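You operate a simulated robot arm through the tools that you are given. There is no shell and no other tool. Be economical: measure what you need, move in short steps, check, and stop when the job is done.

You run a simulated robot arm. Do the job below in one go: nothing can be reset, and whatever is moved stays where it is left.

Task
Uncap the spline, give its end 2 dabs of grease and cap it again.
Fine: the black doser goes back in its cup.

It is judged by the outcome, as a careful person would: the job done as asked, and still so three seconds after it is handed in. It fails if anything else is knocked over, pushed out of place, dropped, spilled or broken. Lids that push on must go on centred and level and be pressed home; caps that screw on are set level and turned clockwise until they are tight.

Robot
A 7-joint arm with a two-finger parallel gripper, fixed in place. Base frame: the origin is at the foot of the arm, x ahead of it, y to its left, z up. Units: mm, degrees, N and s.
With the tool pointing down near the work surface it reaches from about 220 to 740 mm from the base axis. Its first joint turns from -166.0 to 166.0 degrees. Payload 1.57 kg.
The TCP is the grasp point between the finger pads, 30 mm short of the fingertips. In the tool frame z runs along the fingers and y along their closing line. Largest opening 110 mm; finger width 24, thickness 12; the body of the gripper, 48 by 112 mm, starts 78 mm behind the TCP.
Orientation is that of the tool frame in the base frame, as a unit quaternion [x, y, z, w]. With the fingers straight down and closing along the base's y, the tool's x points along the base's -x, its y along +y and its z along -z.

Tools
- The arm moves only by the tool play_rows. Its argument "series" is a list of rows, each an object of numbers (a shift or turn left out is 0, a gripper value left out holds the last): "dx", "dy", "dz": the shift along the base's x, y, z in units of 150 mm (1.0 is 150 mm); "wx", "wy", "wz": the turn, a rotation vector about the base's x, y, z in units of 180 degrees (1.0 is 180 degrees). In form: [{"dx": .., "dy": .., "dz": .., "wx": .., "wy": .., "wz": ..}, ...]. A call has 1 to 10 rows; each row is the pose to reach, as a shift and turn from the pose commanded when the call began. "fingers" is the gripper command, from -1 (fully open) to 1 (shut), values between in proportion, set as the call begins (left out, the last holds). A call with a number of a shift or a turn outside -1 to 1 is refused whole. A row lasts 0.2 s, in which the tool goes at most 50 mm and 8.6 degrees; a call with a longer step from one row to the next is refused whole, and so is a gripper value outside its range. Where a pose cannot be reached the arm comes as near as it can. A force on the tool above 40 N (or 10 N above the force at the start of the call, whichever is more), or a blocked arm, ends the call early, and 0.2 s more pass. The fingers move at their own pace (about 45 mm/s each) and stop on an object; they squeeze with about 21 N. The grip force told is the motor's: it shows also when the fingers shut on nothing. Time passes only in rows, and 0.2 s behind the last, so rows that repeat a pose let the fingers close. It gives the time, the measured TCP pose, the force on the tool (base axes), the opening and the grip force at its end, in the units of the frame above (readings bear some noise), with the torque about the TCP (base axes, N m) and any sound that the robot's microphone picked up.
- Cameras (640 x 400 px; columns grow to the right, rows downward): "scene" is fixed at [398.6, -651.2, 1667.7]; the picture's right is [0.20, 0.98, 0.00], its down [0.80, -0.17, -0.57] and it looks along [-0.56, 0.12, -0.82] (base axes); focal length 317 px, centre (320, 200). "wrist" rides on the gripper at [70, 16, -141] in the tool frame; the picture's right is [-0.23, 0.97, 0.00], its down [-0.86, -0.20, -0.48] and it looks along [-0.47, -0.11, 0.88] (tool axes); focal length 222 px, centre (320, 200). There is no depth. A picture from a camera that has moved, and an enlarged one, comes with that camera's place and axes in the base frame and with its lens.
- camera(camera): a new picture of that camera. It takes no simulated time.
- raise_lower(by): slides the trunk up (or, below 0, down) by that many mm; the arm rides with it, the base frame stays. It gives what a move gives, with no picture.
- zoom(camera, box): a new picture of the part [left, top, right, bottom] of that camera's present view, enlarged. It takes no simulated time.
- hand_in(): hands the job in; it is judged then, once.

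Work in short steps. Places have to be worked out from the pictures, the camera data and where the tool is seen: move nearer, look again, correct. Check each grasp and each placing, and mend what went wrong. You have 120 turns and 68 pictures in all, those below and enlarged ones among them. Open the gripper and draw the arm clear of the work before you hand the job in, unless the task says otherwise; then end with one line.

The tools are called as a command line: name --argument value ..., lists and objects as JSON in quotes. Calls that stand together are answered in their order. play_rows: Moves the arm, as the interface text tells. Its arguments: {"type":"object","properties":{"series":{"type":"array"},"fingers":{"type":"number"}},"required":["series"]} The other tools are called the same way: raise_lower (by) slides the trunk up or down; camera (camera) takes a picture; zoom (camera, box) takes an enlarged picture of a part of a camera's view; hand_in () hands the job in.

At the start:

```text
time: 0.0
tool_pos: [-10.8, -407.4, 1310.2]
orientation: [0.0, 1.0, 0.0, 0.0]
ft_force: [0.3, 0.2, 0.1]
moment: [0.01, 0.02, 0.01]
finger_gap: 110.1
finger_force: 0.0
trunk travel left (down, up): [-525.0, 65.0]
```

scene: 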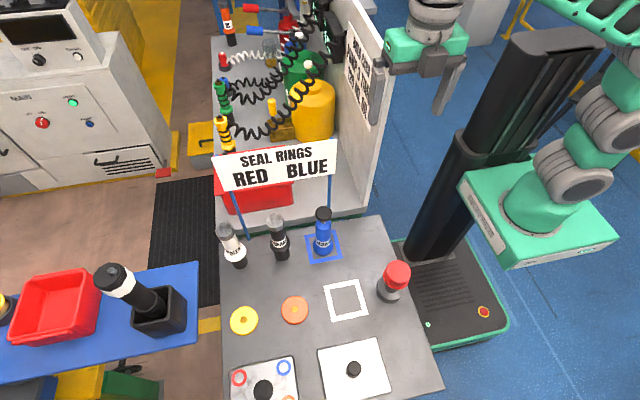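
wrist: 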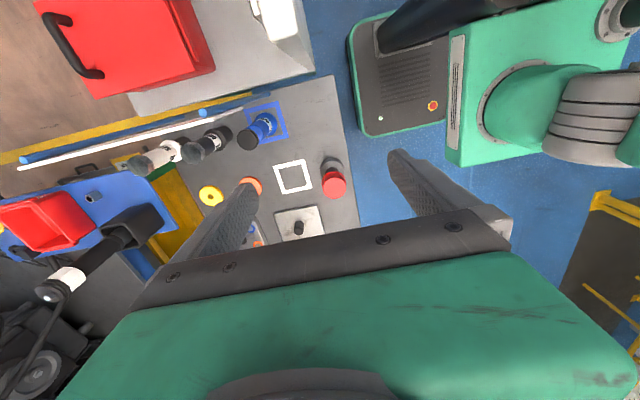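

I'll start by looking closely at the work table in the scene view.

zoom --camera "scene" --box '[200, 190, 440, 400]'

zoom --camera "scene" --box '[0, 220, 220, 400]'

zoom --camera "wrist" --box '[180, 90, 380, 260]'

```text
1.90 times, centred on (320, 295) of scene
camera zoom: at [398.6, -651.2, 1667.7], right [0.2, 0.98, 0.0], down [0.8, -0.17, -0.57], along [-0.56, 0.12, -0.82], focal length 603 px, centre (320, 19)
```

zoom: 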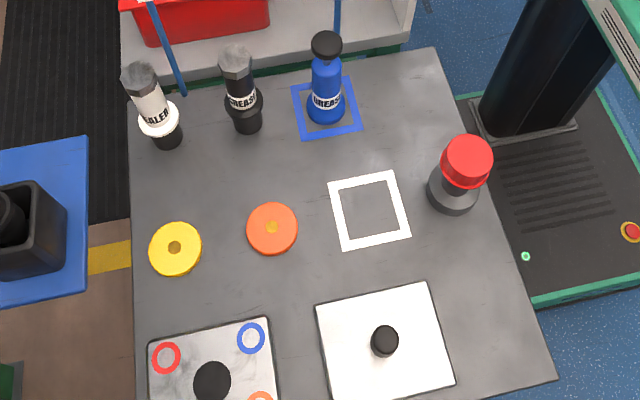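

```text
2.22 times, centred on (110, 310) of scene
camera zoom: at [398.6, -651.2, 1667.7], right [0.2, 0.98, 0.0], down [0.8, -0.17, -0.57], along [-0.56, 0.12, -0.82], focal length 704 px, centre (787, -44)
```

zoom: 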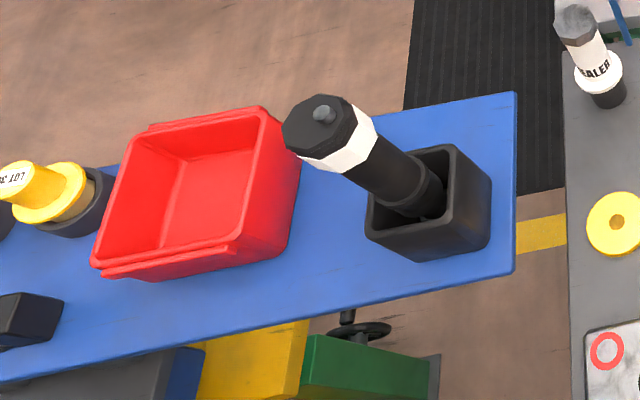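

```text
2.35 times, centred on (280, 175) of wrist
camera zoom: at [-80.6, -392.2, 1452.1], right [0.23, 0.97, 0.0], down [0.86, -0.2, 0.48], along [0.47, -0.11, -0.88], focal length 523 px, centre (414, 259)
```

zoom: 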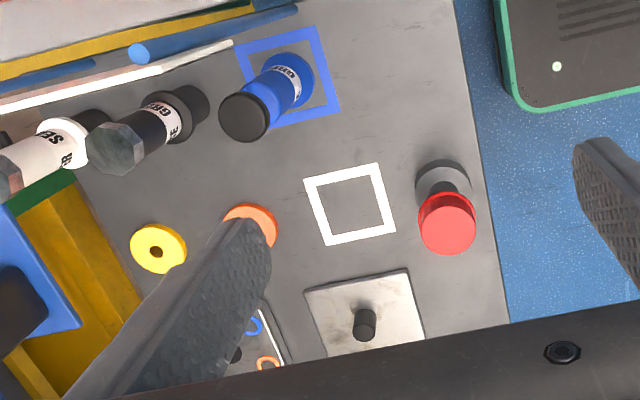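

The work table sits at about z 800: red-capped spline near (160,-405), black doser near (-10,-680), blue one near (-20,-555). I'll lower the trunk to bring the camera closer.

raise_lower --by -200

camera --camera "wrist"

```text
time: 2.2
tool_pos: [-10.3, -406.5, 1111.4]
orientation: [0.0, 1.0, 0.0, 0.0]
ft_force: [7.0, 11.3, 0.5]
moment: [-1.76, 1.11, -1.06]
finger_gap: 109.9
finger_force: 0.1
trunk travel left (down, up): [-325.0, 265.0]
```

```text
62 pictures are left
camera wrist: at [-79.5, -390.6, 1252.3], right [0.23, 0.97, 0.0], down [0.86, -0.2, 0.48], along [0.47, -0.11, -0.88], focal length 222 px, centre (320, 200)
```

wrist: 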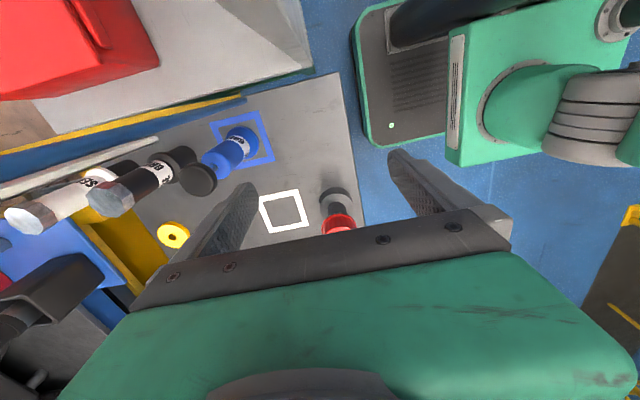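

The force reading jumped after the lowering, so I'll hold the pose for a moment and read again.

play_rows --series '[{"dx": 0}, {"dx": 0}]'

camera --camera "scene"

```text
time: 2.8
tool_pos: [-10.0, -405.1, 1109.7]
orientation: [0.0, 1.0, 0.0, 0.001]
ft_force: [8.2, 13.2, -3.6]
moment: [-2.07, 0.88, -1.21]
finger_gap: 110.1
finger_force: 0.1
trunk travel left (down, up): [-325.0, 265.0]
```

```text
61 pictures are left
```

scene: 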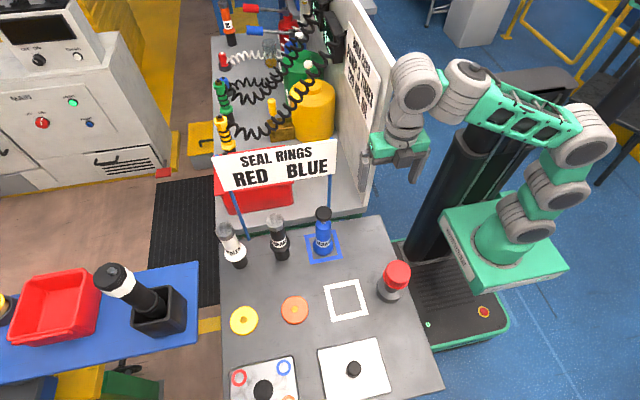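

The gripper body appears to press the grey cabinet side wall (pushed in +y). I'll move off it: first +y, then +x toward the table.

play_rows --series '[{"dx": 0.05, "dy": 0.15}, {"dx": 0.25, "dy": 0.2}, {"dx": 0.5, "dy": 0.2}, {"dx": 0.7, "dy": 0.2}, {"dx": 0.7, "dy": 0.2}]'

camera --camera "wrist"

camera --camera "scene"

```text
time: 4.0
tool_pos: [97.1, -377.7, 1112.1]
orientation: [0.0, 1.0, 0.001, -0.001]
ft_force: [-0.3, -0.8, -0.7]
moment: [-0.01, 0.02, 0.0]
finger_gap: 109.8
finger_force: 0.1
trunk travel left (down, up): [-325.0, 265.0]
```

```text
60 pictures are left
camera wrist: at [27.4, -362.6, 1253.6], right [0.23, 0.97, 0.0], down [0.86, -0.2, 0.48], along [0.47, -0.11, -0.88], focal length 222 px, centre (320, 200)
```

wrist: 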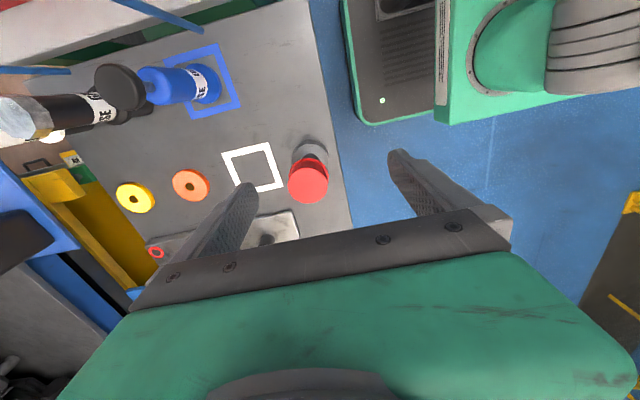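

```text
59 pictures are left
```

scene: 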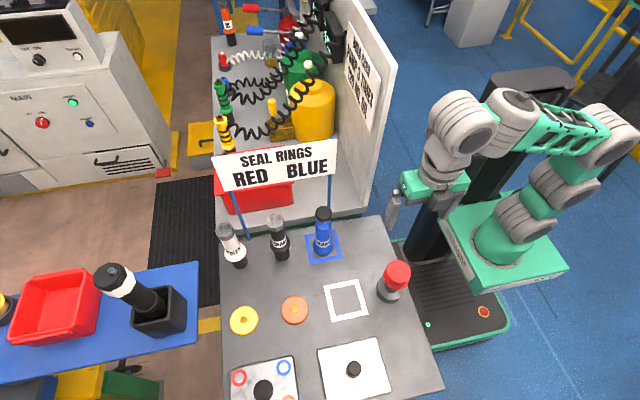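

Clear of contact now. I'll zoom onto the spline and the dosers.

zoom --camera "wrist" --box '[250, 110, 370, 220]'

zoom --camera "wrist" --box '[0, 30, 250, 150]'

zoom --camera "scene" --box '[200, 130, 360, 270]'

zoom --camera "scene" --box '[310, 230, 450, 330]'

```text
3.64 times, centred on (310, 165) of wrist
camera zoom: at [27.4, -362.6, 1253.6], right [0.23, 0.97, 0.0], down [0.86, -0.2, 0.48], along [0.47, -0.11, -0.88], focal length 808 px, centre (356, 327)
```

zoom: 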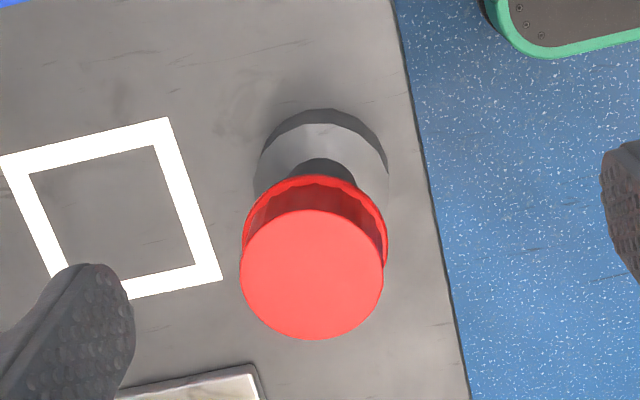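

```text
2.56 times, centred on (125, 90) of wrist
camera zoom: at [27.4, -362.6, 1253.6], right [0.23, 0.97, 0.0], down [0.86, -0.2, 0.48], along [0.47, -0.11, -0.88], focal length 569 px, centre (819, 482)
```

zoom: 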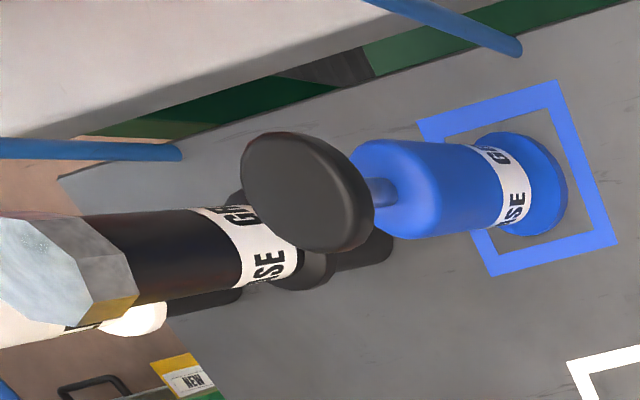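

```text
2.86 times, centred on (280, 200) of scene
camera zoom: at [398.6, -651.2, 1667.7], right [0.2, 0.98, 0.0], down [0.8, -0.17, -0.57], along [-0.56, 0.12, -0.82], focal length 905 px, centre (434, 200)
```

zoom: 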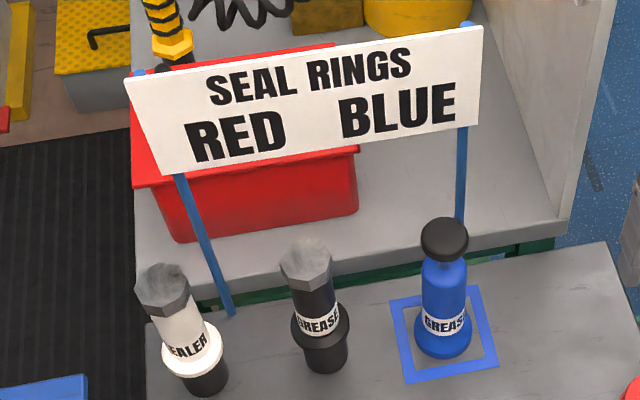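

```text
4.00 times, centred on (380, 280) of scene
camera zoom: at [398.6, -651.2, 1667.7], right [0.2, 0.98, 0.0], down [0.8, -0.17, -0.57], along [-0.56, 0.12, -0.82], focal length 1267 px, centre (80, -120)
```

zoom: 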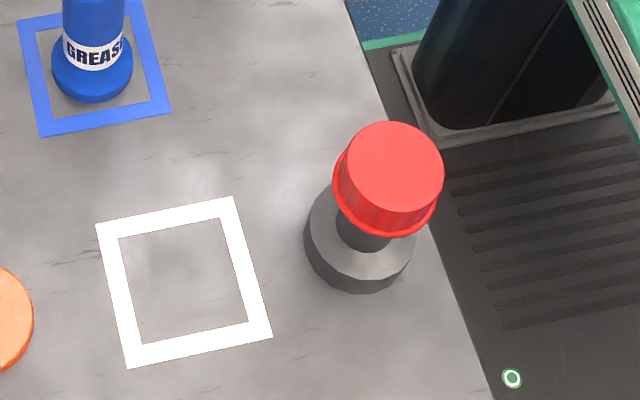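

Red cap top is at about (155,-410,963), about 56 mm wide with a lip about 35 mm below. I'll move above it and look again.

play_rows --series '[{"dx": 0.2, "dy": -0.11}, {"dx": 0.387, "dy": -0.213}, {"dx": 0.387, "dy": -0.213, "dz": -0.2}, {"dx": 0.387, "dy": -0.213, "dz": -0.4}, {"dx": 0.387, "dy": -0.213, "dz": -0.53}, {"dx": 0.387, "dy": -0.213, "dz": -0.53}]'

camera --camera "wrist"

zoom --camera "scene" --box '[310, 190, 470, 330]'

```text
time: 5.4
tool_pos: [150.4, -410.0, 1029.6]
orientation: [0.001, 1.0, -0.001, 0.0]
ft_force: [0.1, 0.1, -0.2]
moment: [0.02, 0.01, 0.01]
finger_gap: 110.4
finger_force: 0.1
trunk travel left (down, up): [-325.0, 265.0]
```

```text
54 pictures are left
camera wrist: at [82.0, -394.2, 1171.2], right [0.23, 0.97, 0.0], down [0.86, -0.2, 0.48], along [0.47, -0.11, -0.88], focal length 222 px, centre (320, 200)
```

wrist: 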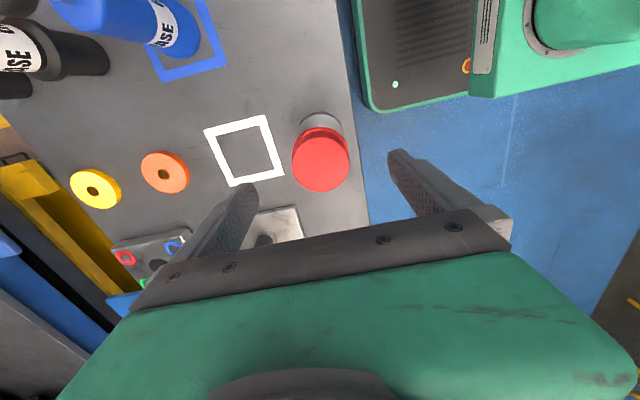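

```text
2.86 times, centred on (390, 260) of scene
camera zoom: at [398.6, -651.2, 1667.7], right [0.2, 0.98, 0.0], down [0.8, -0.17, -0.57], along [-0.56, 0.12, -0.82], focal length 905 px, centre (120, 29)
```

zoom: 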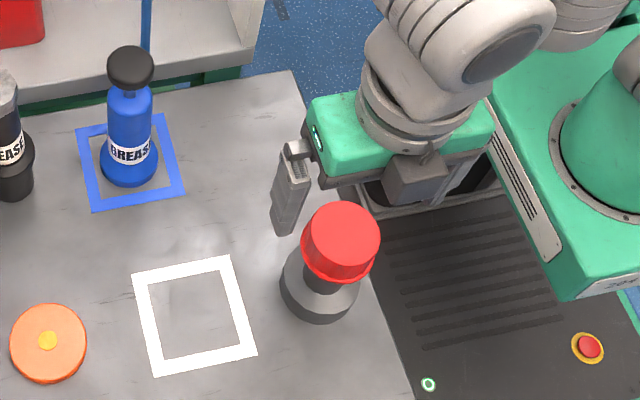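

The cap is centred between the fingers at about (152,-410), top near z 958. I'll descend so the tips sit just above the lip, without closing yet.

play_rows --series '[{"dx": 0.013, "dz": -0.15}, {"dx": 0.013, "dz": -0.3}, {"dx": 0.013, "dz": -0.43}, {"dx": 0.013, "dz": -0.43}]'

camera --camera "wrist"

zoom --camera "scene" --box '[340, 220, 440, 320]'

```text
time: 6.4
tool_pos: [155.2, -409.3, 965.6]
orientation: [0.0, 1.0, 0.0, 0.0]
ft_force: [-0.1, 0.1, 0.5]
moment: [0.01, -0.05, 0.01]
finger_gap: 110.1
finger_force: 0.1
trunk travel left (down, up): [-325.0, 265.0]
```

```text
52 pictures are left
camera wrist: at [84.5, -393.9, 1107.0], right [0.23, 0.97, 0.0], down [0.86, -0.2, 0.48], along [0.47, -0.11, -0.88], focal length 222 px, centre (320, 200)
```

wrist: 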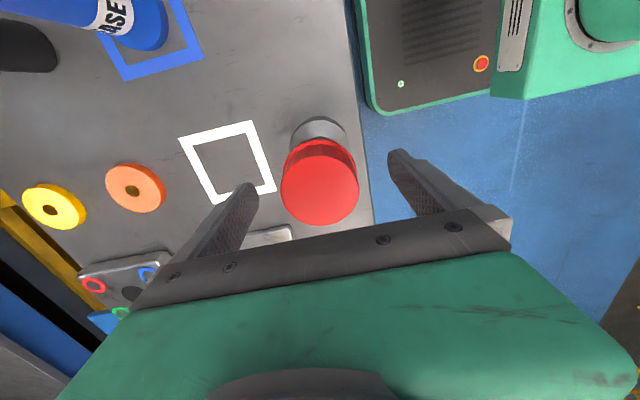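

```text
4.00 times, centred on (390, 270) of scene
camera zoom: at [398.6, -651.2, 1667.7], right [0.2, 0.98, 0.0], down [0.8, -0.17, -0.57], along [-0.56, 0.12, -0.82], focal length 1267 px, centre (40, -80)
```

zoom: 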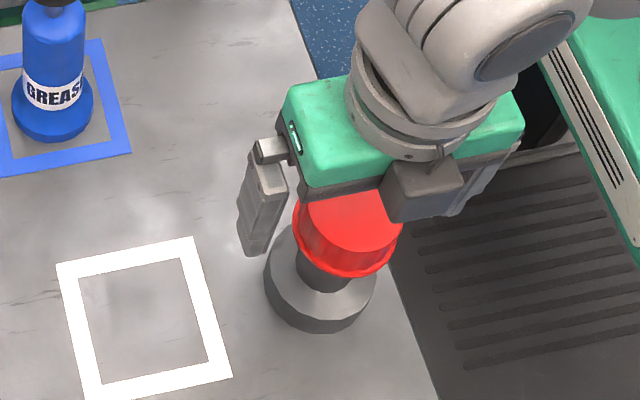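

Cap is centred under the TCP; I close on its body.

play_rows --series '[{"dz": 0}, {"dz": 0}, {"dz": 0}, {"dz": 0}, {"dz": 0}]' --fingers 1

zoom --camera "wrist" --box '[220, 90, 440, 240]'

```text
time: 7.6
tool_pos: [153.8, -409.4, 966.2]
orientation: [-0.001, 1.0, 0.0, 0.001]
ft_force: [0.2, 1.4, -1.1]
moment: [-0.04, -0.01, -0.04]
finger_gap: 59.2
finger_force: 21.0
trunk travel left (down, up): [-325.0, 265.0]
```

```text
2.67 times, centred on (330, 165) of wrist
camera zoom: at [84.4, -393.9, 1107.1], right [0.23, 0.97, 0.0], down [0.86, -0.2, 0.48], along [0.47, -0.11, -0.88], focal length 592 px, centre (293, 293)
```

zoom: 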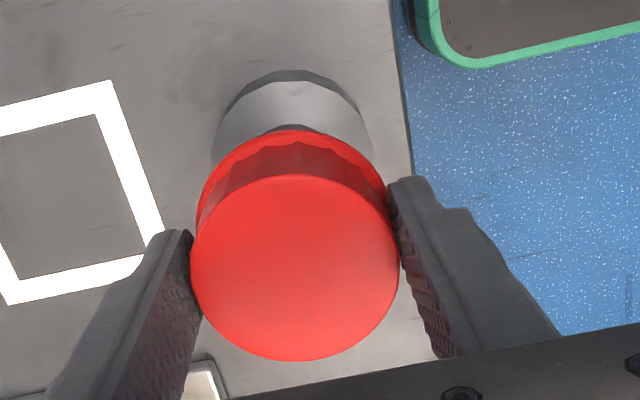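

Gripped (59 mm, 21 N). I try a gentle straight pull upward to see whether it's a push-on.

play_rows --series '[{"dz": 0.01}, {"dz": 0.02}, {"dz": 0.03}, {"dz": 0.04}]'

```text
time: 8.6
tool_pos: [154.1, -409.2, 971.6]
orientation: [0.0, 1.0, 0.0, 0.0]
ft_force: [-0.2, -1.1, -0.3]
moment: [0.01, 0.0, 0.01]
finger_gap: 59.3
finger_force: 21.5
trunk travel left (down, up): [-325.0, 265.0]
```

No resistance now; I check whether the cap rose with the fingers or slipped.

zoom --camera "wrist" --box '[220, 90, 440, 240]'

zoom --camera "scene" --box '[340, 220, 440, 320]'

```text
2.67 times, centred on (330, 165) of wrist
camera zoom: at [84.0, -393.5, 1113.8], right [0.23, 0.97, 0.0], down [0.86, -0.2, 0.48], along [0.47, -0.11, -0.88], focal length 592 px, centre (293, 293)
```

zoom: 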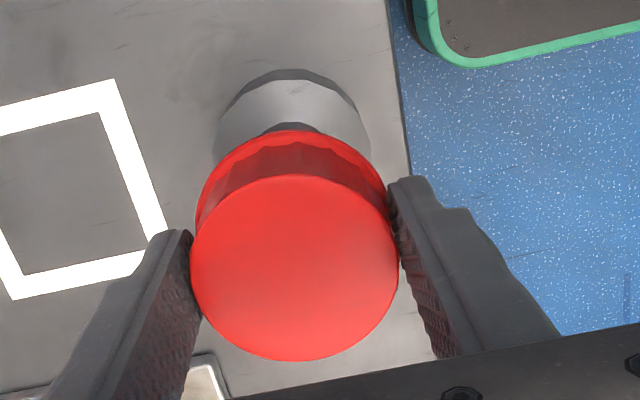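

```text
4.00 times, centred on (390, 270) of scene
camera zoom: at [398.6, -651.2, 1667.7], right [0.2, 0.98, 0.0], down [0.8, -0.17, -0.57], along [-0.56, 0.12, -0.82], focal length 1267 px, centre (40, -80)
```

zoom: 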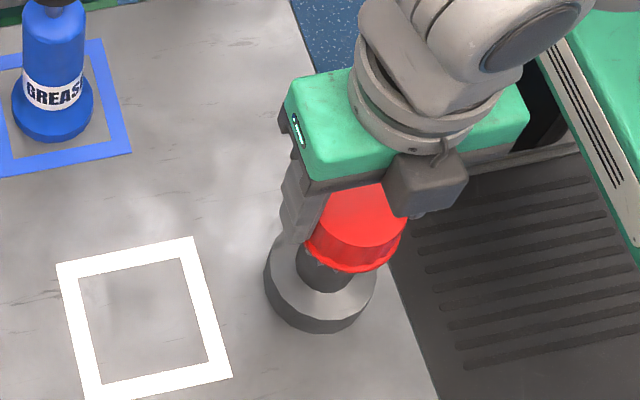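

The cap came free cleanly (push-on; seated TCP was about z 966 at x 154, y -409.5). I'll lift it well clear and carry it over the white square.

play_rows --series '[{"dz": 0.13}, {"dz": 0.3}, {"dz": 0.5}, {"dz": 0.5, "dy": -0.25}, {"dz": 0.5, "dy": -0.55}, {"dz": 0.5, "dy": -0.81}, {"dz": 0.5, "dy": -0.81}]'

camera --camera "wrist"

zoom --camera "scene" --box '[280, 190, 440, 330]'

```text
time: 10.2
tool_pos: [153.9, -531.6, 1046.5]
orientation: [-0.001, 1.0, 0.001, 0.001]
ft_force: [0.4, -0.8, -0.3]
moment: [0.0, -0.01, 0.03]
finger_gap: 59.5
finger_force: 21.6
trunk travel left (down, up): [-325.0, 265.0]
```

```text
47 pictures are left
camera wrist: at [85.1, -516.5, 1188.0], right [0.23, 0.97, 0.0], down [0.86, -0.2, 0.48], along [0.47, -0.11, -0.88], focal length 222 px, centre (320, 200)
```

wrist: 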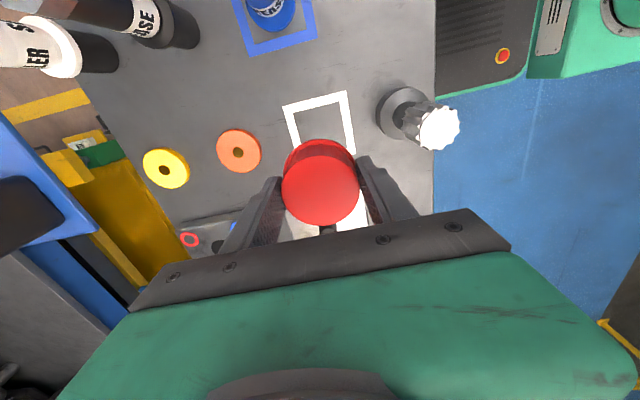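

```text
2.86 times, centred on (360, 260) of scene
camera zoom: at [398.6, -651.2, 1667.7], right [0.2, 0.98, 0.0], down [0.8, -0.17, -0.57], along [-0.56, 0.12, -0.82], focal length 905 px, centre (206, 29)
```

zoom: 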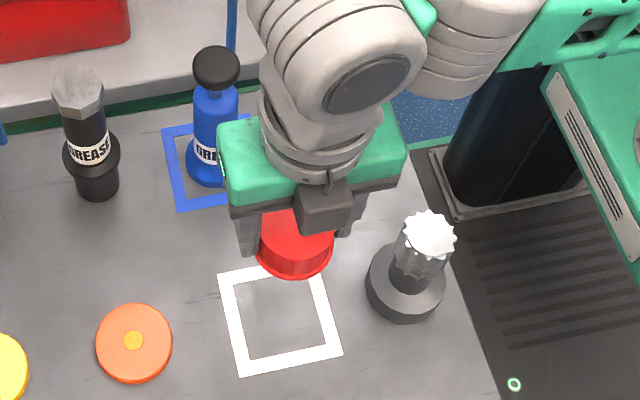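

White square centre is about (157,-531), and I'm over it. The bare spline now shows its white end. I lower the cap most of the way.

play_rows --series '[{"dx": 0.02, "dz": -0.2}, {"dx": 0.02, "dz": -0.45}, {"dx": 0.02, "dz": -0.7}, {"dx": 0.02, "dz": -0.9}, {"dx": 0.02, "dz": -1.0}, {"dx": 0.02, "dz": -1.0}]'

zoom --camera "scene" --box '[280, 210, 420, 330]'

```text
time: 11.6
tool_pos: [157.3, -531.3, 898.1]
orientation: [-0.001, 1.0, 0.0, 0.0]
ft_force: [0.6, 0.1, -1.0]
moment: [0.01, -0.02, -0.01]
finger_gap: 59.4
finger_force: 21.1
trunk travel left (down, up): [-325.0, 265.0]
```

```text
3.33 times, centred on (350, 270) of scene
camera zoom: at [398.6, -651.2, 1667.7], right [0.2, 0.98, 0.0], down [0.8, -0.17, -0.57], along [-0.56, 0.12, -0.82], focal length 1056 px, centre (220, -33)
```

zoom: 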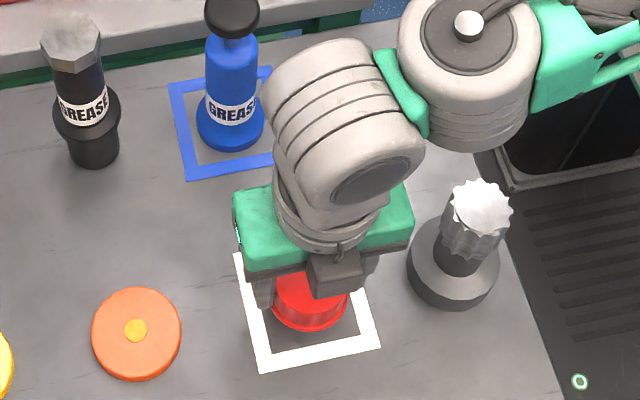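

Still above the table with room all around; I lower in small steps until contact shows.

play_rows --series '[{"dz": -0.04}, {"dz": -0.08}, {"dz": -0.12}, {"dz": -0.15}, {"dz": -0.17}, {"dz": -0.17}]'

```text
time: 13.0
tool_pos: [157.0, -530.0, 871.4]
orientation: [-0.001, 1.0, -0.001, 0.0]
ft_force: [0.1, -0.3, 0.6]
moment: [0.0, 0.0, 0.0]
finger_gap: 59.5
finger_force: 21.5
trunk travel left (down, up): [-325.0, 265.0]
```

No contact yet; continuing in small steps.

play_rows --series '[{"dz": -0.015}, {"dz": -0.03}, {"dz": -0.045}, {"dz": -0.06}, {"dz": -0.06}]'

zoom --camera "wrist" --box '[220, 90, 440, 240]'

```text
time: 14.2
tool_pos: [158.2, -531.4, 864.0]
orientation: [-0.001, 1.0, -0.003, 0.0]
ft_force: [2.1, -2.7, 17.8]
moment: [0.22, -0.08, 0.0]
finger_gap: 59.6
finger_force: 20.7
trunk travel left (down, up): [-325.0, 265.0]
```

```text
2.67 times, centred on (330, 165) of wrist
camera zoom: at [88.3, -515.8, 1006.6], right [0.23, 0.97, 0.0], down [0.85, -0.2, 0.48], along [0.47, -0.11, -0.88], focal length 592 px, centre (293, 293)
```

zoom: 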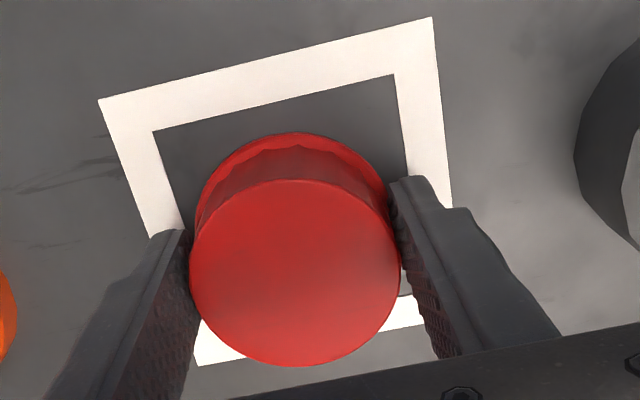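

Cap rests on the table (17.8 N, TCP z 864). I ease off slightly and open, then rise.

play_rows --series '[{"dz": 0.008}, {"dz": 0.008}, {"dz": 0.008}, {"dz": 0.008}, {"dz": 0.008}]' --fingers -1

play_rows --series '[{"dz": 0.1}, {"dz": 0.3}, {"dz": 0.6}, {"dz": 0.9}, {"dz": 1.0}]'

play_rows --series '[{"dz": 0.3}, {"dz": 0.4}, {"dz": 0.4}]'

camera --camera "wrist"

```text
time: 15.4
tool_pos: [157.7, -531.7, 863.7]
orientation: [0.0, 1.0, 0.0, 0.0]
ft_force: [0.3, 0.0, -1.2]
moment: [0.01, 0.0, 0.05]
finger_gap: 109.8
finger_force: 0.0
trunk travel left (down, up): [-325.0, 265.0]
```

```text
time: 16.6
tool_pos: [155.7, -533.4, 1014.8]
orientation: [-0.001, 1.0, 0.001, -0.001]
ft_force: [-0.8, 0.1, 0.2]
moment: [-0.02, -0.03, -0.01]
finger_gap: 109.8
finger_force: 0.1
trunk travel left (down, up): [-325.0, 265.0]
```

```text
time: 17.4
tool_pos: [156.0, -532.4, 1076.9]
orientation: [0.0, 1.0, 0.0, 0.0]
ft_force: [0.5, 0.0, 0.3]
moment: [-0.01, -0.03, 0.01]
finger_gap: 109.9
finger_force: 0.1
trunk travel left (down, up): [-325.0, 265.0]
```

```text
43 pictures are left
camera wrist: at [86.5, -517.0, 1218.2], right [0.23, 0.97, 0.0], down [0.86, -0.2, 0.48], along [0.47, -0.11, -0.88], focal length 222 px, centre (320, 200)
```

wrist: 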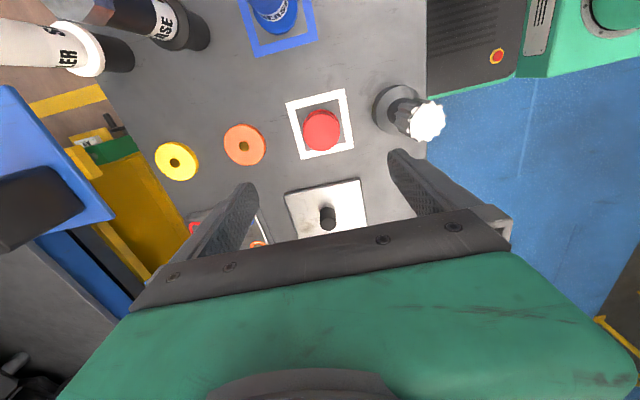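

Cap stands centred in the white square. Next the black doser, upright at about (-3,-676), about 190 mm tall, with the sign behind it at x≈-80. I'll tilt the hand 30° so it comes in from +x and move in front of it.

play_rows --series '[{"dy": -0.15, "wy": 0.042}, {"dy": -0.4, "dx": -0.1, "wy": 0.084}, {"dy": -0.65, "dx": -0.2, "wy": 0.125}, {"dy": -0.85, "dx": -0.24, "wy": 0.1667}, {"dy": -0.967, "dx": -0.24, "wy": 0.1667}, {"dy": -0.967, "dx": -0.24, "wy": 0.1667}]'

camera --camera "wrist"

camera --camera "scene"

```text
time: 18.8
tool_pos: [97.0, -542.8, 986.0]
orientation: [-0.001, 0.98, -0.002, -0.201]
ft_force: [-0.2, -0.4, -0.4]
moment: [0.02, -0.02, 0.01]
finger_gap: 110.1
finger_force: 0.1
out of reach, approached as far as the arm can: row 1, 2, 3, 4, 5, 6
trunk travel left (down, up): [-325.0, 265.0]
```

```text
42 pictures are left
camera wrist: at [88.7, -526.7, 1142.5], right [0.21, 0.97, -0.09], down [0.97, -0.2, 0.1], along [0.08, -0.11, -0.99], focal length 222 px, centre (320, 200)
```

wrist: 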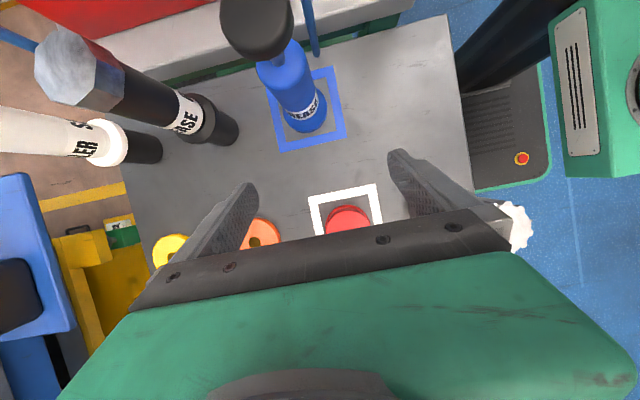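

```text
41 pictures are left
```

scene: 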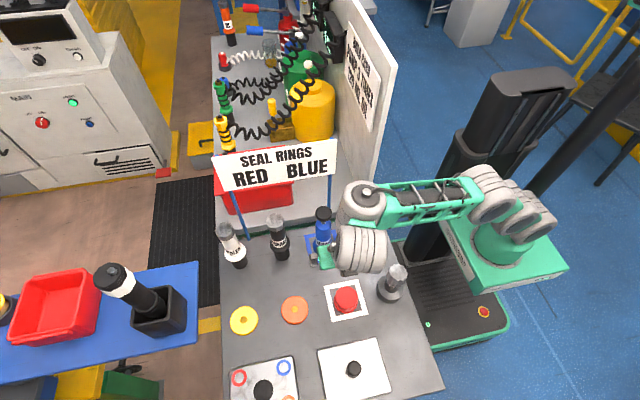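

The arm is over-stretched because the trunk is too low for that height. I'll raise the trunk 180 mm (tool rises, area above is clear) and retry.

raise_lower --by 180

play_rows --series '[{"dx": 0}]'

```text
time: 20.8
tool_pos: [97.4, -542.2, 1164.5]
orientation: [-0.001, 0.98, -0.003, -0.201]
ft_force: [0.2, 0.9, -0.7]
moment: [0.01, 0.02, 0.01]
finger_gap: 110.0
finger_force: 0.0
trunk travel left (down, up): [-505.0, 85.0]
```

```text
time: 21.2
tool_pos: [96.2, -543.7, 1164.8]
orientation: [-0.001, 0.98, -0.003, -0.201]
ft_force: [-0.6, -0.2, 1.0]
moment: [-0.01, 0.02, -0.02]
finger_gap: 110.1
finger_force: 0.1
trunk travel left (down, up): [-505.0, 85.0]
```

The command now matches the measured pose. I go toward (110,-677,1070) with 30° tilt.

play_rows --series '[{"dx": 0.05, "dy": -0.2, "dz": -0.1, "wy": 0.02}, {"dx": 0.09, "dy": -0.4, "dz": -0.25, "wy": 0.038}, {"dx": 0.09, "dy": -0.6, "dz": -0.4, "wy": 0.038}, {"dx": 0.09, "dy": -0.8, "dz": -0.55, "wy": 0.038}, {"dx": 0.09, "dy": -0.893, "dz": -0.63, "wy": 0.038}, {"dx": 0.09, "dy": -0.893, "dz": -0.63, "wy": 0.038}]'

camera --camera "wrist"

camera --camera "scene"

```text
time: 21.5
tool_pos: [98.6, -538.9, 1148.2]
orientation: [-0.004, 0.978, -0.001, -0.206]
ft_force: [0.7, -0.3, -4.6]
moment: [-0.06, 0.16, -0.04]
finger_gap: 109.9
finger_force: 0.1
out of reach, approached as far as the arm can: row 1
trunk travel left (down, up): [-505.0, 85.0]
stopped in row 1: the force on the tool passed its limit at 60 N (the readings are from after the stop); the commanded pose is now the measured one
```

```text
40 pictures are left
camera wrist: at [92.1, -523.9, 1306.4], right [0.2, 0.98, -0.09], down [0.98, -0.19, 0.09], along [0.07, -0.11, -0.99], focal length 222 px, centre (320, 200)
```

wrist: 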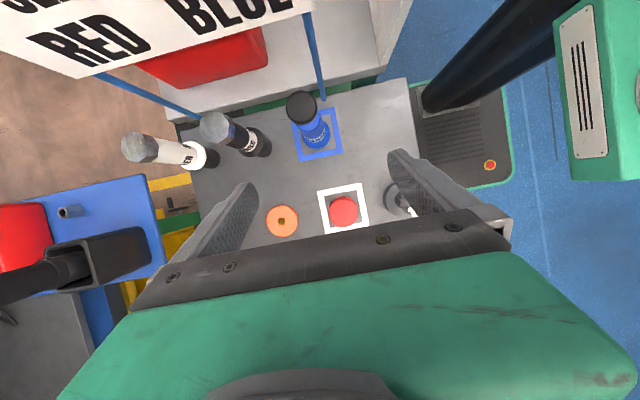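

```text
39 pictures are left
```

scene: 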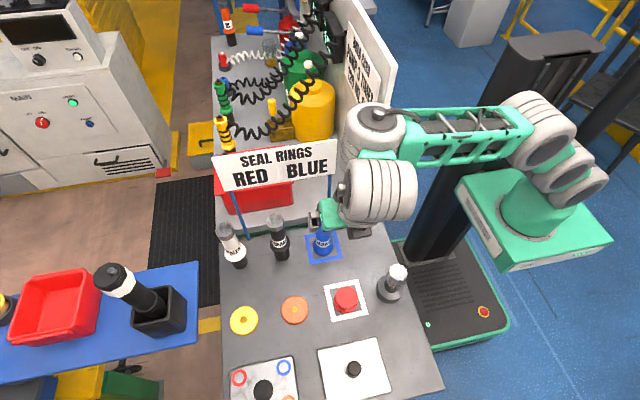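

The jolt came with the arm at a joint limit, not from touching anything visible. I'll undo the tilt in place and check vertical reach instead.

play_rows --series '[{"dx": 0.02, "wy": -0.03}, {"dx": 0.05, "wy": -0.06}, {"dx": 0.08, "wy": -0.1}, {"dx": 0.1, "wy": -0.132}, {"dx": 0.1, "wy": -0.132}]'

```text
time: 22.7
tool_pos: [113.1, -538.2, 1147.5]
orientation: [-0.004, 1.0, -0.002, -0.002]
ft_force: [0.6, 1.2, -0.1]
moment: [0.0, 0.01, 0.01]
finger_gap: 110.2
finger_force: 0.0
trunk travel left (down, up): [-505.0, 85.0]
```

Vertical again. Now move toward y -677 at z 1060, x 113, without tilt.

play_rows --series '[{"dz": -0.15}, {"dz": -0.3, "dy": -0.1}, {"dz": -0.45, "dy": -0.3}, {"dz": -0.58, "dy": -0.5}, {"dz": -0.58, "dy": -0.7}, {"dz": -0.58, "dy": -0.92}, {"dz": -0.58, "dy": -0.92}]'

```text
time: 24.3
tool_pos: [112.4, -657.7, 1057.8]
orientation: [-0.004, 1.0, -0.001, -0.001]
ft_force: [-0.1, 0.6, -0.1]
moment: [-0.03, -0.03, 0.02]
finger_gap: 109.9
finger_force: 0.0
out of reach, approached as far as the arm can: row 6, 7
trunk travel left (down, up): [-505.0, 85.0]
```

Higher trunk gives more reach (now 667 mm). I raise it another 80 mm and then try the target again.

raise_lower --by 80

play_rows --series '[{"dz": -0.2}, {"dz": -0.4}, {"dz": -0.55, "dy": -0.06}, {"dz": -0.55, "dy": -0.13}, {"dz": -0.55, "dy": -0.13}]'

```text
time: 25.5
tool_pos: [112.9, -656.8, 1137.2]
orientation: [-0.004, 1.0, -0.001, 0.0]
ft_force: [-0.2, 1.2, -0.3]
moment: [-0.03, 0.0, -0.03]
finger_gap: 110.0
finger_force: 0.0
trunk travel left (down, up): [-585.0, 5.0]
```

```text
time: 26.7
tool_pos: [111.8, -674.0, 1057.3]
orientation: [-0.004, 1.0, -0.002, -0.002]
ft_force: [0.4, 0.6, 0.0]
moment: [-0.02, -0.03, 0.0]
finger_gap: 110.0
finger_force: 0.0
trunk travel left (down, up): [-585.0, 5.0]
```

Reached (112,-674,1057). Now look at the doser from here.

camera --camera "wrist"

camera --camera "scene"

```text
38 pictures are left
camera wrist: at [43.1, -658.0, 1197.4], right [0.22, 0.98, 0.0], down [0.86, -0.19, 0.48], along [0.46, -0.11, -0.88], focal length 222 px, centre (320, 200)
```

wrist: 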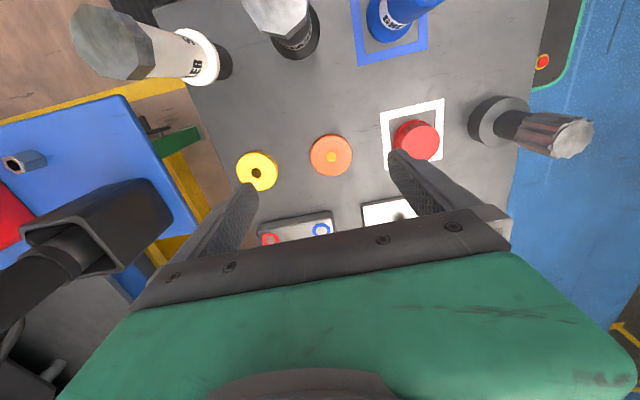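

```text
37 pictures are left
```

scene: 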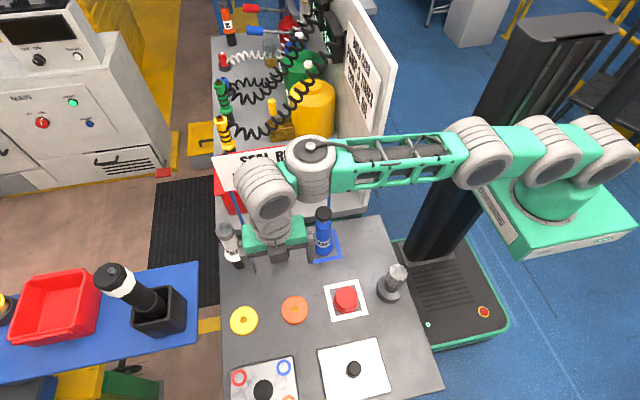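

The arm now has room. I test the 30° tilt here, in place, away from everything.

play_rows --series '[{"wy": 0.03}, {"wy": 0.06}, {"wy": 0.09}, {"wy": 0.12}, {"wy": 0.15}, {"wy": 0.167}, {"wy": 0.167}]'

```text
time: 28.1
tool_pos: [113.8, -614.1, 1050.8]
orientation: [-0.01, 0.978, -0.004, -0.206]
ft_force: [1.1, -0.9, -7.7]
moment: [0.11, 0.35, -0.04]
finger_gap: 109.9
finger_force: 0.1
out of reach, approached as far as the arm can: row 1, 2, 3, 4, 5, 6, 7
trunk travel left (down, up): [-585.0, 5.0]
stopped in row 7: the force on the tool passed its limit at 89 N (the readings are from after the stop); the commanded pose is now the measured one
```

Tilt is limited to about 24° and costs reach; 15° is enough to keep the camera and wrist clear of the sign. I go to 15° tilt at about (100,-677,1010).

play_rows --series '[{"wy": -0.025, "dz": -0.1}, {"wy": -0.049, "dz": -0.2, "dx": -0.05}, {"wy": -0.049, "dz": -0.273, "dy": -0.1, "dx": -0.09}, {"wy": -0.049, "dz": -0.273, "dy": -0.25, "dx": -0.09}, {"wy": -0.049, "dz": -0.273, "dy": -0.42, "dx": -0.09}, {"wy": -0.049, "dz": -0.273, "dy": -0.42, "dx": -0.09}]'

camera --camera "wrist"

```text
time: 29.5
tool_pos: [99.3, -637.6, 1010.0]
orientation: [-0.009, 0.991, -0.003, -0.131]
ft_force: [0.0, 0.4, -0.3]
moment: [0.01, -0.05, 0.0]
finger_gap: 110.3
finger_force: 0.1
out of reach, approached as far as the arm can: row 4, 5, 6
trunk travel left (down, up): [-585.0, 5.0]
```

```text
36 pictures are left
camera wrist: at [70.1, -620.7, 1164.5], right [0.2, 0.98, -0.06], down [0.95, -0.18, 0.24], along [0.22, -0.11, -0.97], focal length 222 px, centre (320, 200)
```

wrist: 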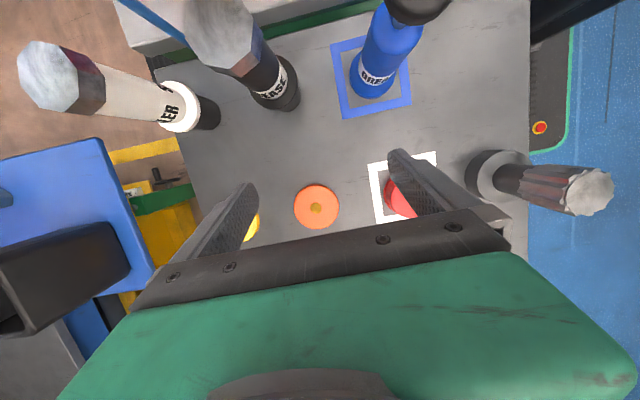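

Sideways tilt cuts reach too much; a 45° yaw with the hand leaning toward (+x,+y) should work better. First I measure the doser more precisely from this view.

zoom --camera "wrist" --box '[170, 0, 330, 120]'

zoom --camera "scene" --box '[250, 200, 310, 270]'

```text
3.33 times, centred on (250, 60) of wrist
camera zoom: at [70.1, -620.7, 1164.5], right [0.2, 0.98, -0.06], down [0.95, -0.18, 0.24], along [0.22, -0.11, -0.97], focal length 740 px, centre (553, 667)
```

zoom: 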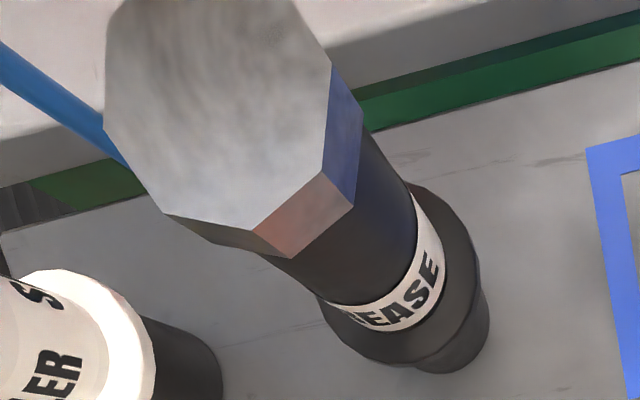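

```text
5.71 times, centred on (280, 235) of scene
camera zoom: at [398.6, -651.2, 1667.7], right [0.2, 0.98, 0.0], down [0.8, -0.17, -0.57], along [-0.56, 0.12, -0.82], focal length 1810 px, centre (549, 0)
```

zoom: 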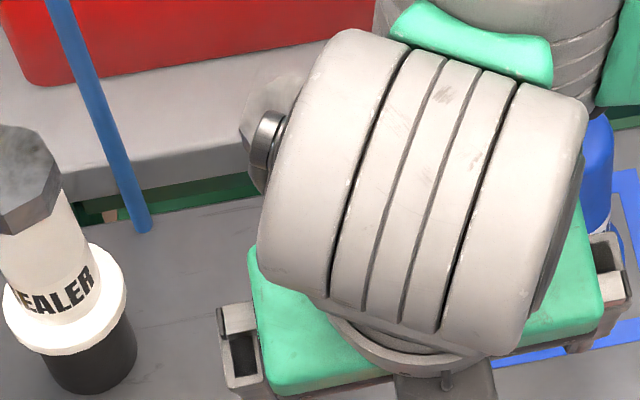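

Doser: axis about (-2,-674), upright, octagonal top z 1008–1025 (40 mm), body 35 mm wide from z 910 to 1008, collar about 58 mm at z 905. I return to vertical, lift, and start the 45° yaw.

play_rows --series '[{"wy": -0.03, "dz": 0.1, "dy": 0.05}, {"wy": -0.06, "dz": 0.2, "dy": 0.1}, {"wy": -0.083, "dz": 0.3, "dy": 0.2}, {"wy": -0.083, "dz": 0.3, "dy": 0.2}]'

play_rows --series '[{"wz": 0.04}, {"wz": 0.08}, {"wz": 0.12}, {"wz": 0.16}, {"wz": 0.2}, {"wz": 0.25}, {"wz": 0.25}]'

play_rows --series '[{"wx": -0.025, "wy": 0.025}, {"wx": -0.05, "wy": 0.05}, {"wx": -0.0786, "wy": 0.0786}, {"wx": -0.0786, "wy": 0.0786}]'

```text
time: 30.5
tool_pos: [100.1, -610.8, 1057.3]
orientation: [-0.009, 1.0, -0.004, -0.001]
ft_force: [0.3, 0.3, -0.7]
moment: [-0.03, -0.03, 0.03]
finger_gap: 109.9
finger_force: 0.1
trunk travel left (down, up): [-585.0, 5.0]
```

```text
refused: row 6 steps farther than a row can; nothing moved
```

```text
time: 31.5
tool_pos: [104.0, -651.0, 1054.3]
orientation: [-0.008, 0.985, -0.123, -0.125]
ft_force: [0.3, 0.2, 0.2]
moment: [-0.01, 0.0, -0.01]
finger_gap: 110.1
finger_force: 0.0
out of reach, approached as far as the arm can: row 1, 2, 3, 4
trunk travel left (down, up): [-585.0, 5.0]
```

The yaw was refused (step too big) while the tilt went through. I now turn 45° about the tool's own axis.

play_rows --series '[{"wx": 0.0101, "wy": 0.0101, "wz": 0.0392}, {"wx": 0.0202, "wy": 0.0202, "wz": 0.0783}, {"wx": 0.0303, "wy": 0.0303, "wz": 0.1175}, {"wx": 0.0403, "wy": 0.0403, "wz": 0.1567}, {"wx": 0.0504, "wy": 0.0504, "wz": 0.1958}, {"wx": 0.0605, "wy": 0.0605, "wz": 0.235}, {"wx": 0.0605, "wy": 0.0605, "wz": 0.235}]'

```text
time: 33.1
tool_pos: [107.1, -650.5, 1053.6]
orientation: [-0.386, 0.907, -0.066, -0.158]
ft_force: [-0.4, 0.2, 0.1]
moment: [0.02, 0.01, 0.02]
finger_gap: 110.1
finger_force: 0.0
out of reach, approached as far as the arm can: row 3, 4, 5
trunk travel left (down, up): [-585.0, 5.0]
```

Orientation is right: leaning (+x,+y) about 20°, closing line horizontal along (-0.72,0.69). I move to a point up the approach line from the doser, about (29,-643,1073).

play_rows --series '[{"dz": 0.127}, {"dz": 0.127, "dx": -0.2, "dy": 0.02}, {"dz": 0.127, "dx": -0.4, "dy": 0.05}, {"dz": 0.127, "dx": -0.523, "dy": 0.05}, {"dz": 0.127, "dx": -0.523, "dy": 0.05}]'

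camera --camera "wrist"

camera --camera "scene"

```text
time: 34.3
tool_pos: [24.0, -657.4, 1073.7]
orientation: [-0.387, 0.905, -0.07, -0.16]
ft_force: [-0.4, -0.6, 0.1]
moment: [-0.03, 0.01, 0.03]
finger_gap: 110.1
finger_force: 0.0
out of reach, approached as far as the arm can: row 2, 3, 4, 5
trunk travel left (down, up): [-585.0, 5.0]
```

```text
33 pictures are left
camera wrist: at [1.4, -658.4, 1230.2], right [-0.55, 0.83, -0.08], down [0.81, 0.56, 0.16], along [0.18, 0.02, -0.98], focal length 222 px, centre (320, 200)
```

wrist: 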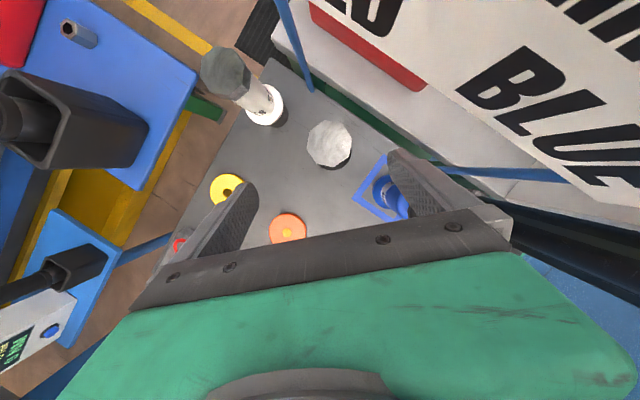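

```text
32 pictures are left
```

scene: 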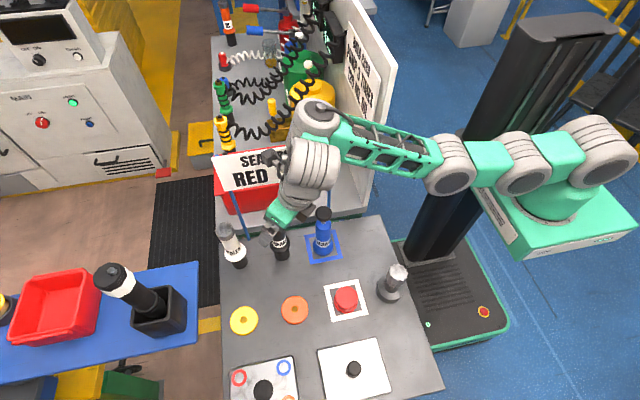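

Doser top is at about (-6,-674), well aligned, sign clear. I descend halfway along the approach and check.

play_rows --series '[{"dx": -0.03, "dy": -0.02, "dz": -0.1}, {"dx": -0.06, "dy": -0.04, "dz": -0.25}, {"dx": -0.107, "dy": -0.067, "dz": -0.427}, {"dx": -0.107, "dy": -0.067, "dz": -0.427}]'

camera --camera "wrist"

zoom --camera "scene" --box '[200, 90, 400, 290]'

```text
time: 35.3
tool_pos: [18.6, -654.5, 1054.5]
orientation: [-0.385, 0.908, -0.058, -0.151]
ft_force: [-0.5, 0.2, 0.0]
moment: [-0.03, -0.02, -0.01]
finger_gap: 110.1
finger_force: 0.1
out of reach, approached as far as the arm can: row 1, 2, 3, 4
trunk travel left (down, up): [-585.0, 5.0]
```

```text
31 pictures are left
camera wrist: at [-6.6, -659.4, 1211.9], right [-0.55, 0.83, -0.06], down [0.82, 0.55, 0.18], along [0.18, 0.05, -0.98], focal length 222 px, centre (320, 200)
```

wrist: 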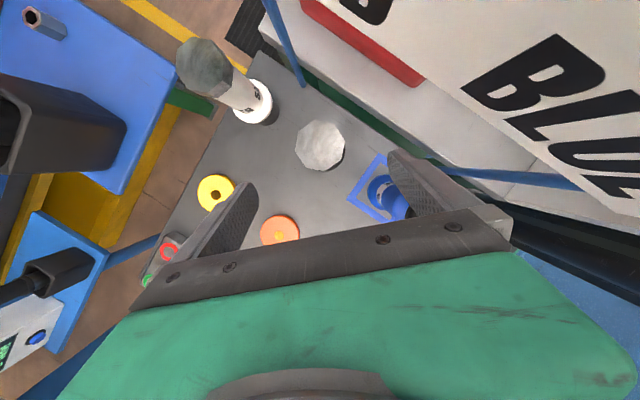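

```text
2.00 times, centred on (300, 190) of scene
camera zoom: at [398.6, -651.2, 1667.7], right [0.2, 0.98, 0.0], down [0.8, -0.17, -0.57], along [-0.56, 0.12, -0.82], focal length 634 px, centre (360, 220)
```

zoom: 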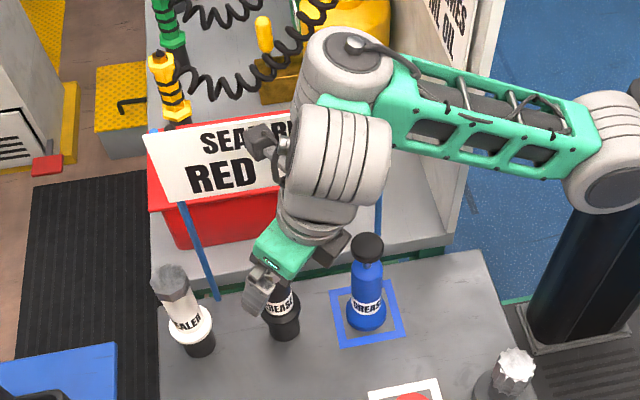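

The wrist limit resists with the trunk this high; lowering the trunk 60 mm carries the straddling hand straight down with good clearance (palm stays above the doser top).

raise_lower --by -60

play_rows --series '[{"dx": -0.04, "dy": -0.03}, {"dx": -0.08, "dy": -0.06}, {"dx": -0.08, "dy": -0.06}]'

```text
time: 36.3
tool_pos: [18.2, -653.1, 995.2]
orientation: [-0.384, 0.909, -0.058, -0.151]
ft_force: [-0.3, 0.4, 0.3]
moment: [0.01, -0.01, 0.0]
finger_gap: 110.2
finger_force: 0.1
trunk travel left (down, up): [-525.0, 65.0]
```

```text
time: 37.1
tool_pos: [13.4, -653.3, 994.9]
orientation: [-0.385, 0.909, -0.056, -0.15]
ft_force: [0.1, 0.0, 0.9]
moment: [-0.01, -0.01, 0.02]
finger_gap: 109.9
finger_force: 0.0
out of reach, approached as far as the arm can: row 1, 2, 3
trunk travel left (down, up): [-525.0, 65.0]
```

The tilt keeps hitting limits, while a vertical tool reaches further. Plan: back off, go vertical, and turn the hand so the camera sits on the +x side, away from the sign. First raise the trunk and retreat to x≈+100.

raise_lower --by 60

play_rows --series '[{"dx": 0.1, "dz": 0.1}, {"dx": 0.3, "dz": 0.1, "dy": 0.1}, {"dx": 0.55, "dz": 0.1, "dy": 0.2}, {"dx": 0.6, "dz": 0.1, "dy": 0.25, "wx": 0.025, "wy": -0.026}, {"dx": 0.6, "dz": 0.1, "dy": 0.25, "wx": 0.05, "wy": -0.053}, {"dx": 0.6, "dz": 0.1, "dy": 0.25, "wx": 0.0703, "wy": -0.0742}, {"dx": 0.6, "dz": 0.1, "dy": 0.25, "wx": 0.0703, "wy": -0.0742}]'

```text
time: 38.1
tool_pos: [12.4, -653.6, 1054.1]
orientation: [-0.384, 0.909, -0.056, -0.15]
ft_force: [0.4, 0.7, 0.5]
moment: [0.0, 0.0, 0.01]
finger_gap: 110.1
finger_force: 0.0
trunk travel left (down, up): [-585.0, 5.0]
```

```text
time: 39.7
tool_pos: [101.2, -614.7, 1069.3]
orientation: [-0.39, 0.921, 0.0, 0.0]
ft_force: [0.2, 0.2, 0.9]
moment: [0.0, 0.0, 0.01]
finger_gap: 110.0
finger_force: 0.2
out of reach, approached as far as the arm can: row 2, 3, 4, 5
trunk travel left (down, up): [-585.0, 5.0]
```

Vertical at 45° yaw. Now I turn on toward 180° yaw in two calls.

play_rows --series '[{"wz": 0.045}, {"wz": 0.09}, {"wz": 0.135}, {"wz": 0.18}, {"wz": 0.225}, {"wz": 0.27}, {"wz": 0.315}, {"wz": 0.36}, {"wz": 0.405}, {"wz": 0.45}]'

play_rows --series '[{"wz": 0.045}, {"wz": 0.09}, {"wz": 0.135}, {"wz": 0.18}, {"wz": 0.225}, {"wz": 0.27}, {"wz": 0.295}, {"wz": 0.295}]'

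```text
time: 41.9
tool_pos: [102.2, -615.3, 1069.6]
orientation: [0.895, -0.445, 0.0, 0.001]
ft_force: [-0.5, -0.5, 0.4]
moment: [0.03, -0.01, 0.03]
finger_gap: 110.3
finger_force: 0.1
trunk travel left (down, up): [-585.0, 5.0]
```

```text
time: 43.7
tool_pos: [132.8, -605.1, 1066.5]
orientation: [0.993, -0.122, -0.006, 0.001]
ft_force: [0.0, 0.1, -0.2]
moment: [0.0, 0.02, -0.01]
finger_gap: 110.1
finger_force: 0.1
out of reach, approached as far as the arm can: row 4, 5, 6, 7, 8
trunk travel left (down, up): [-585.0, 5.0]
```

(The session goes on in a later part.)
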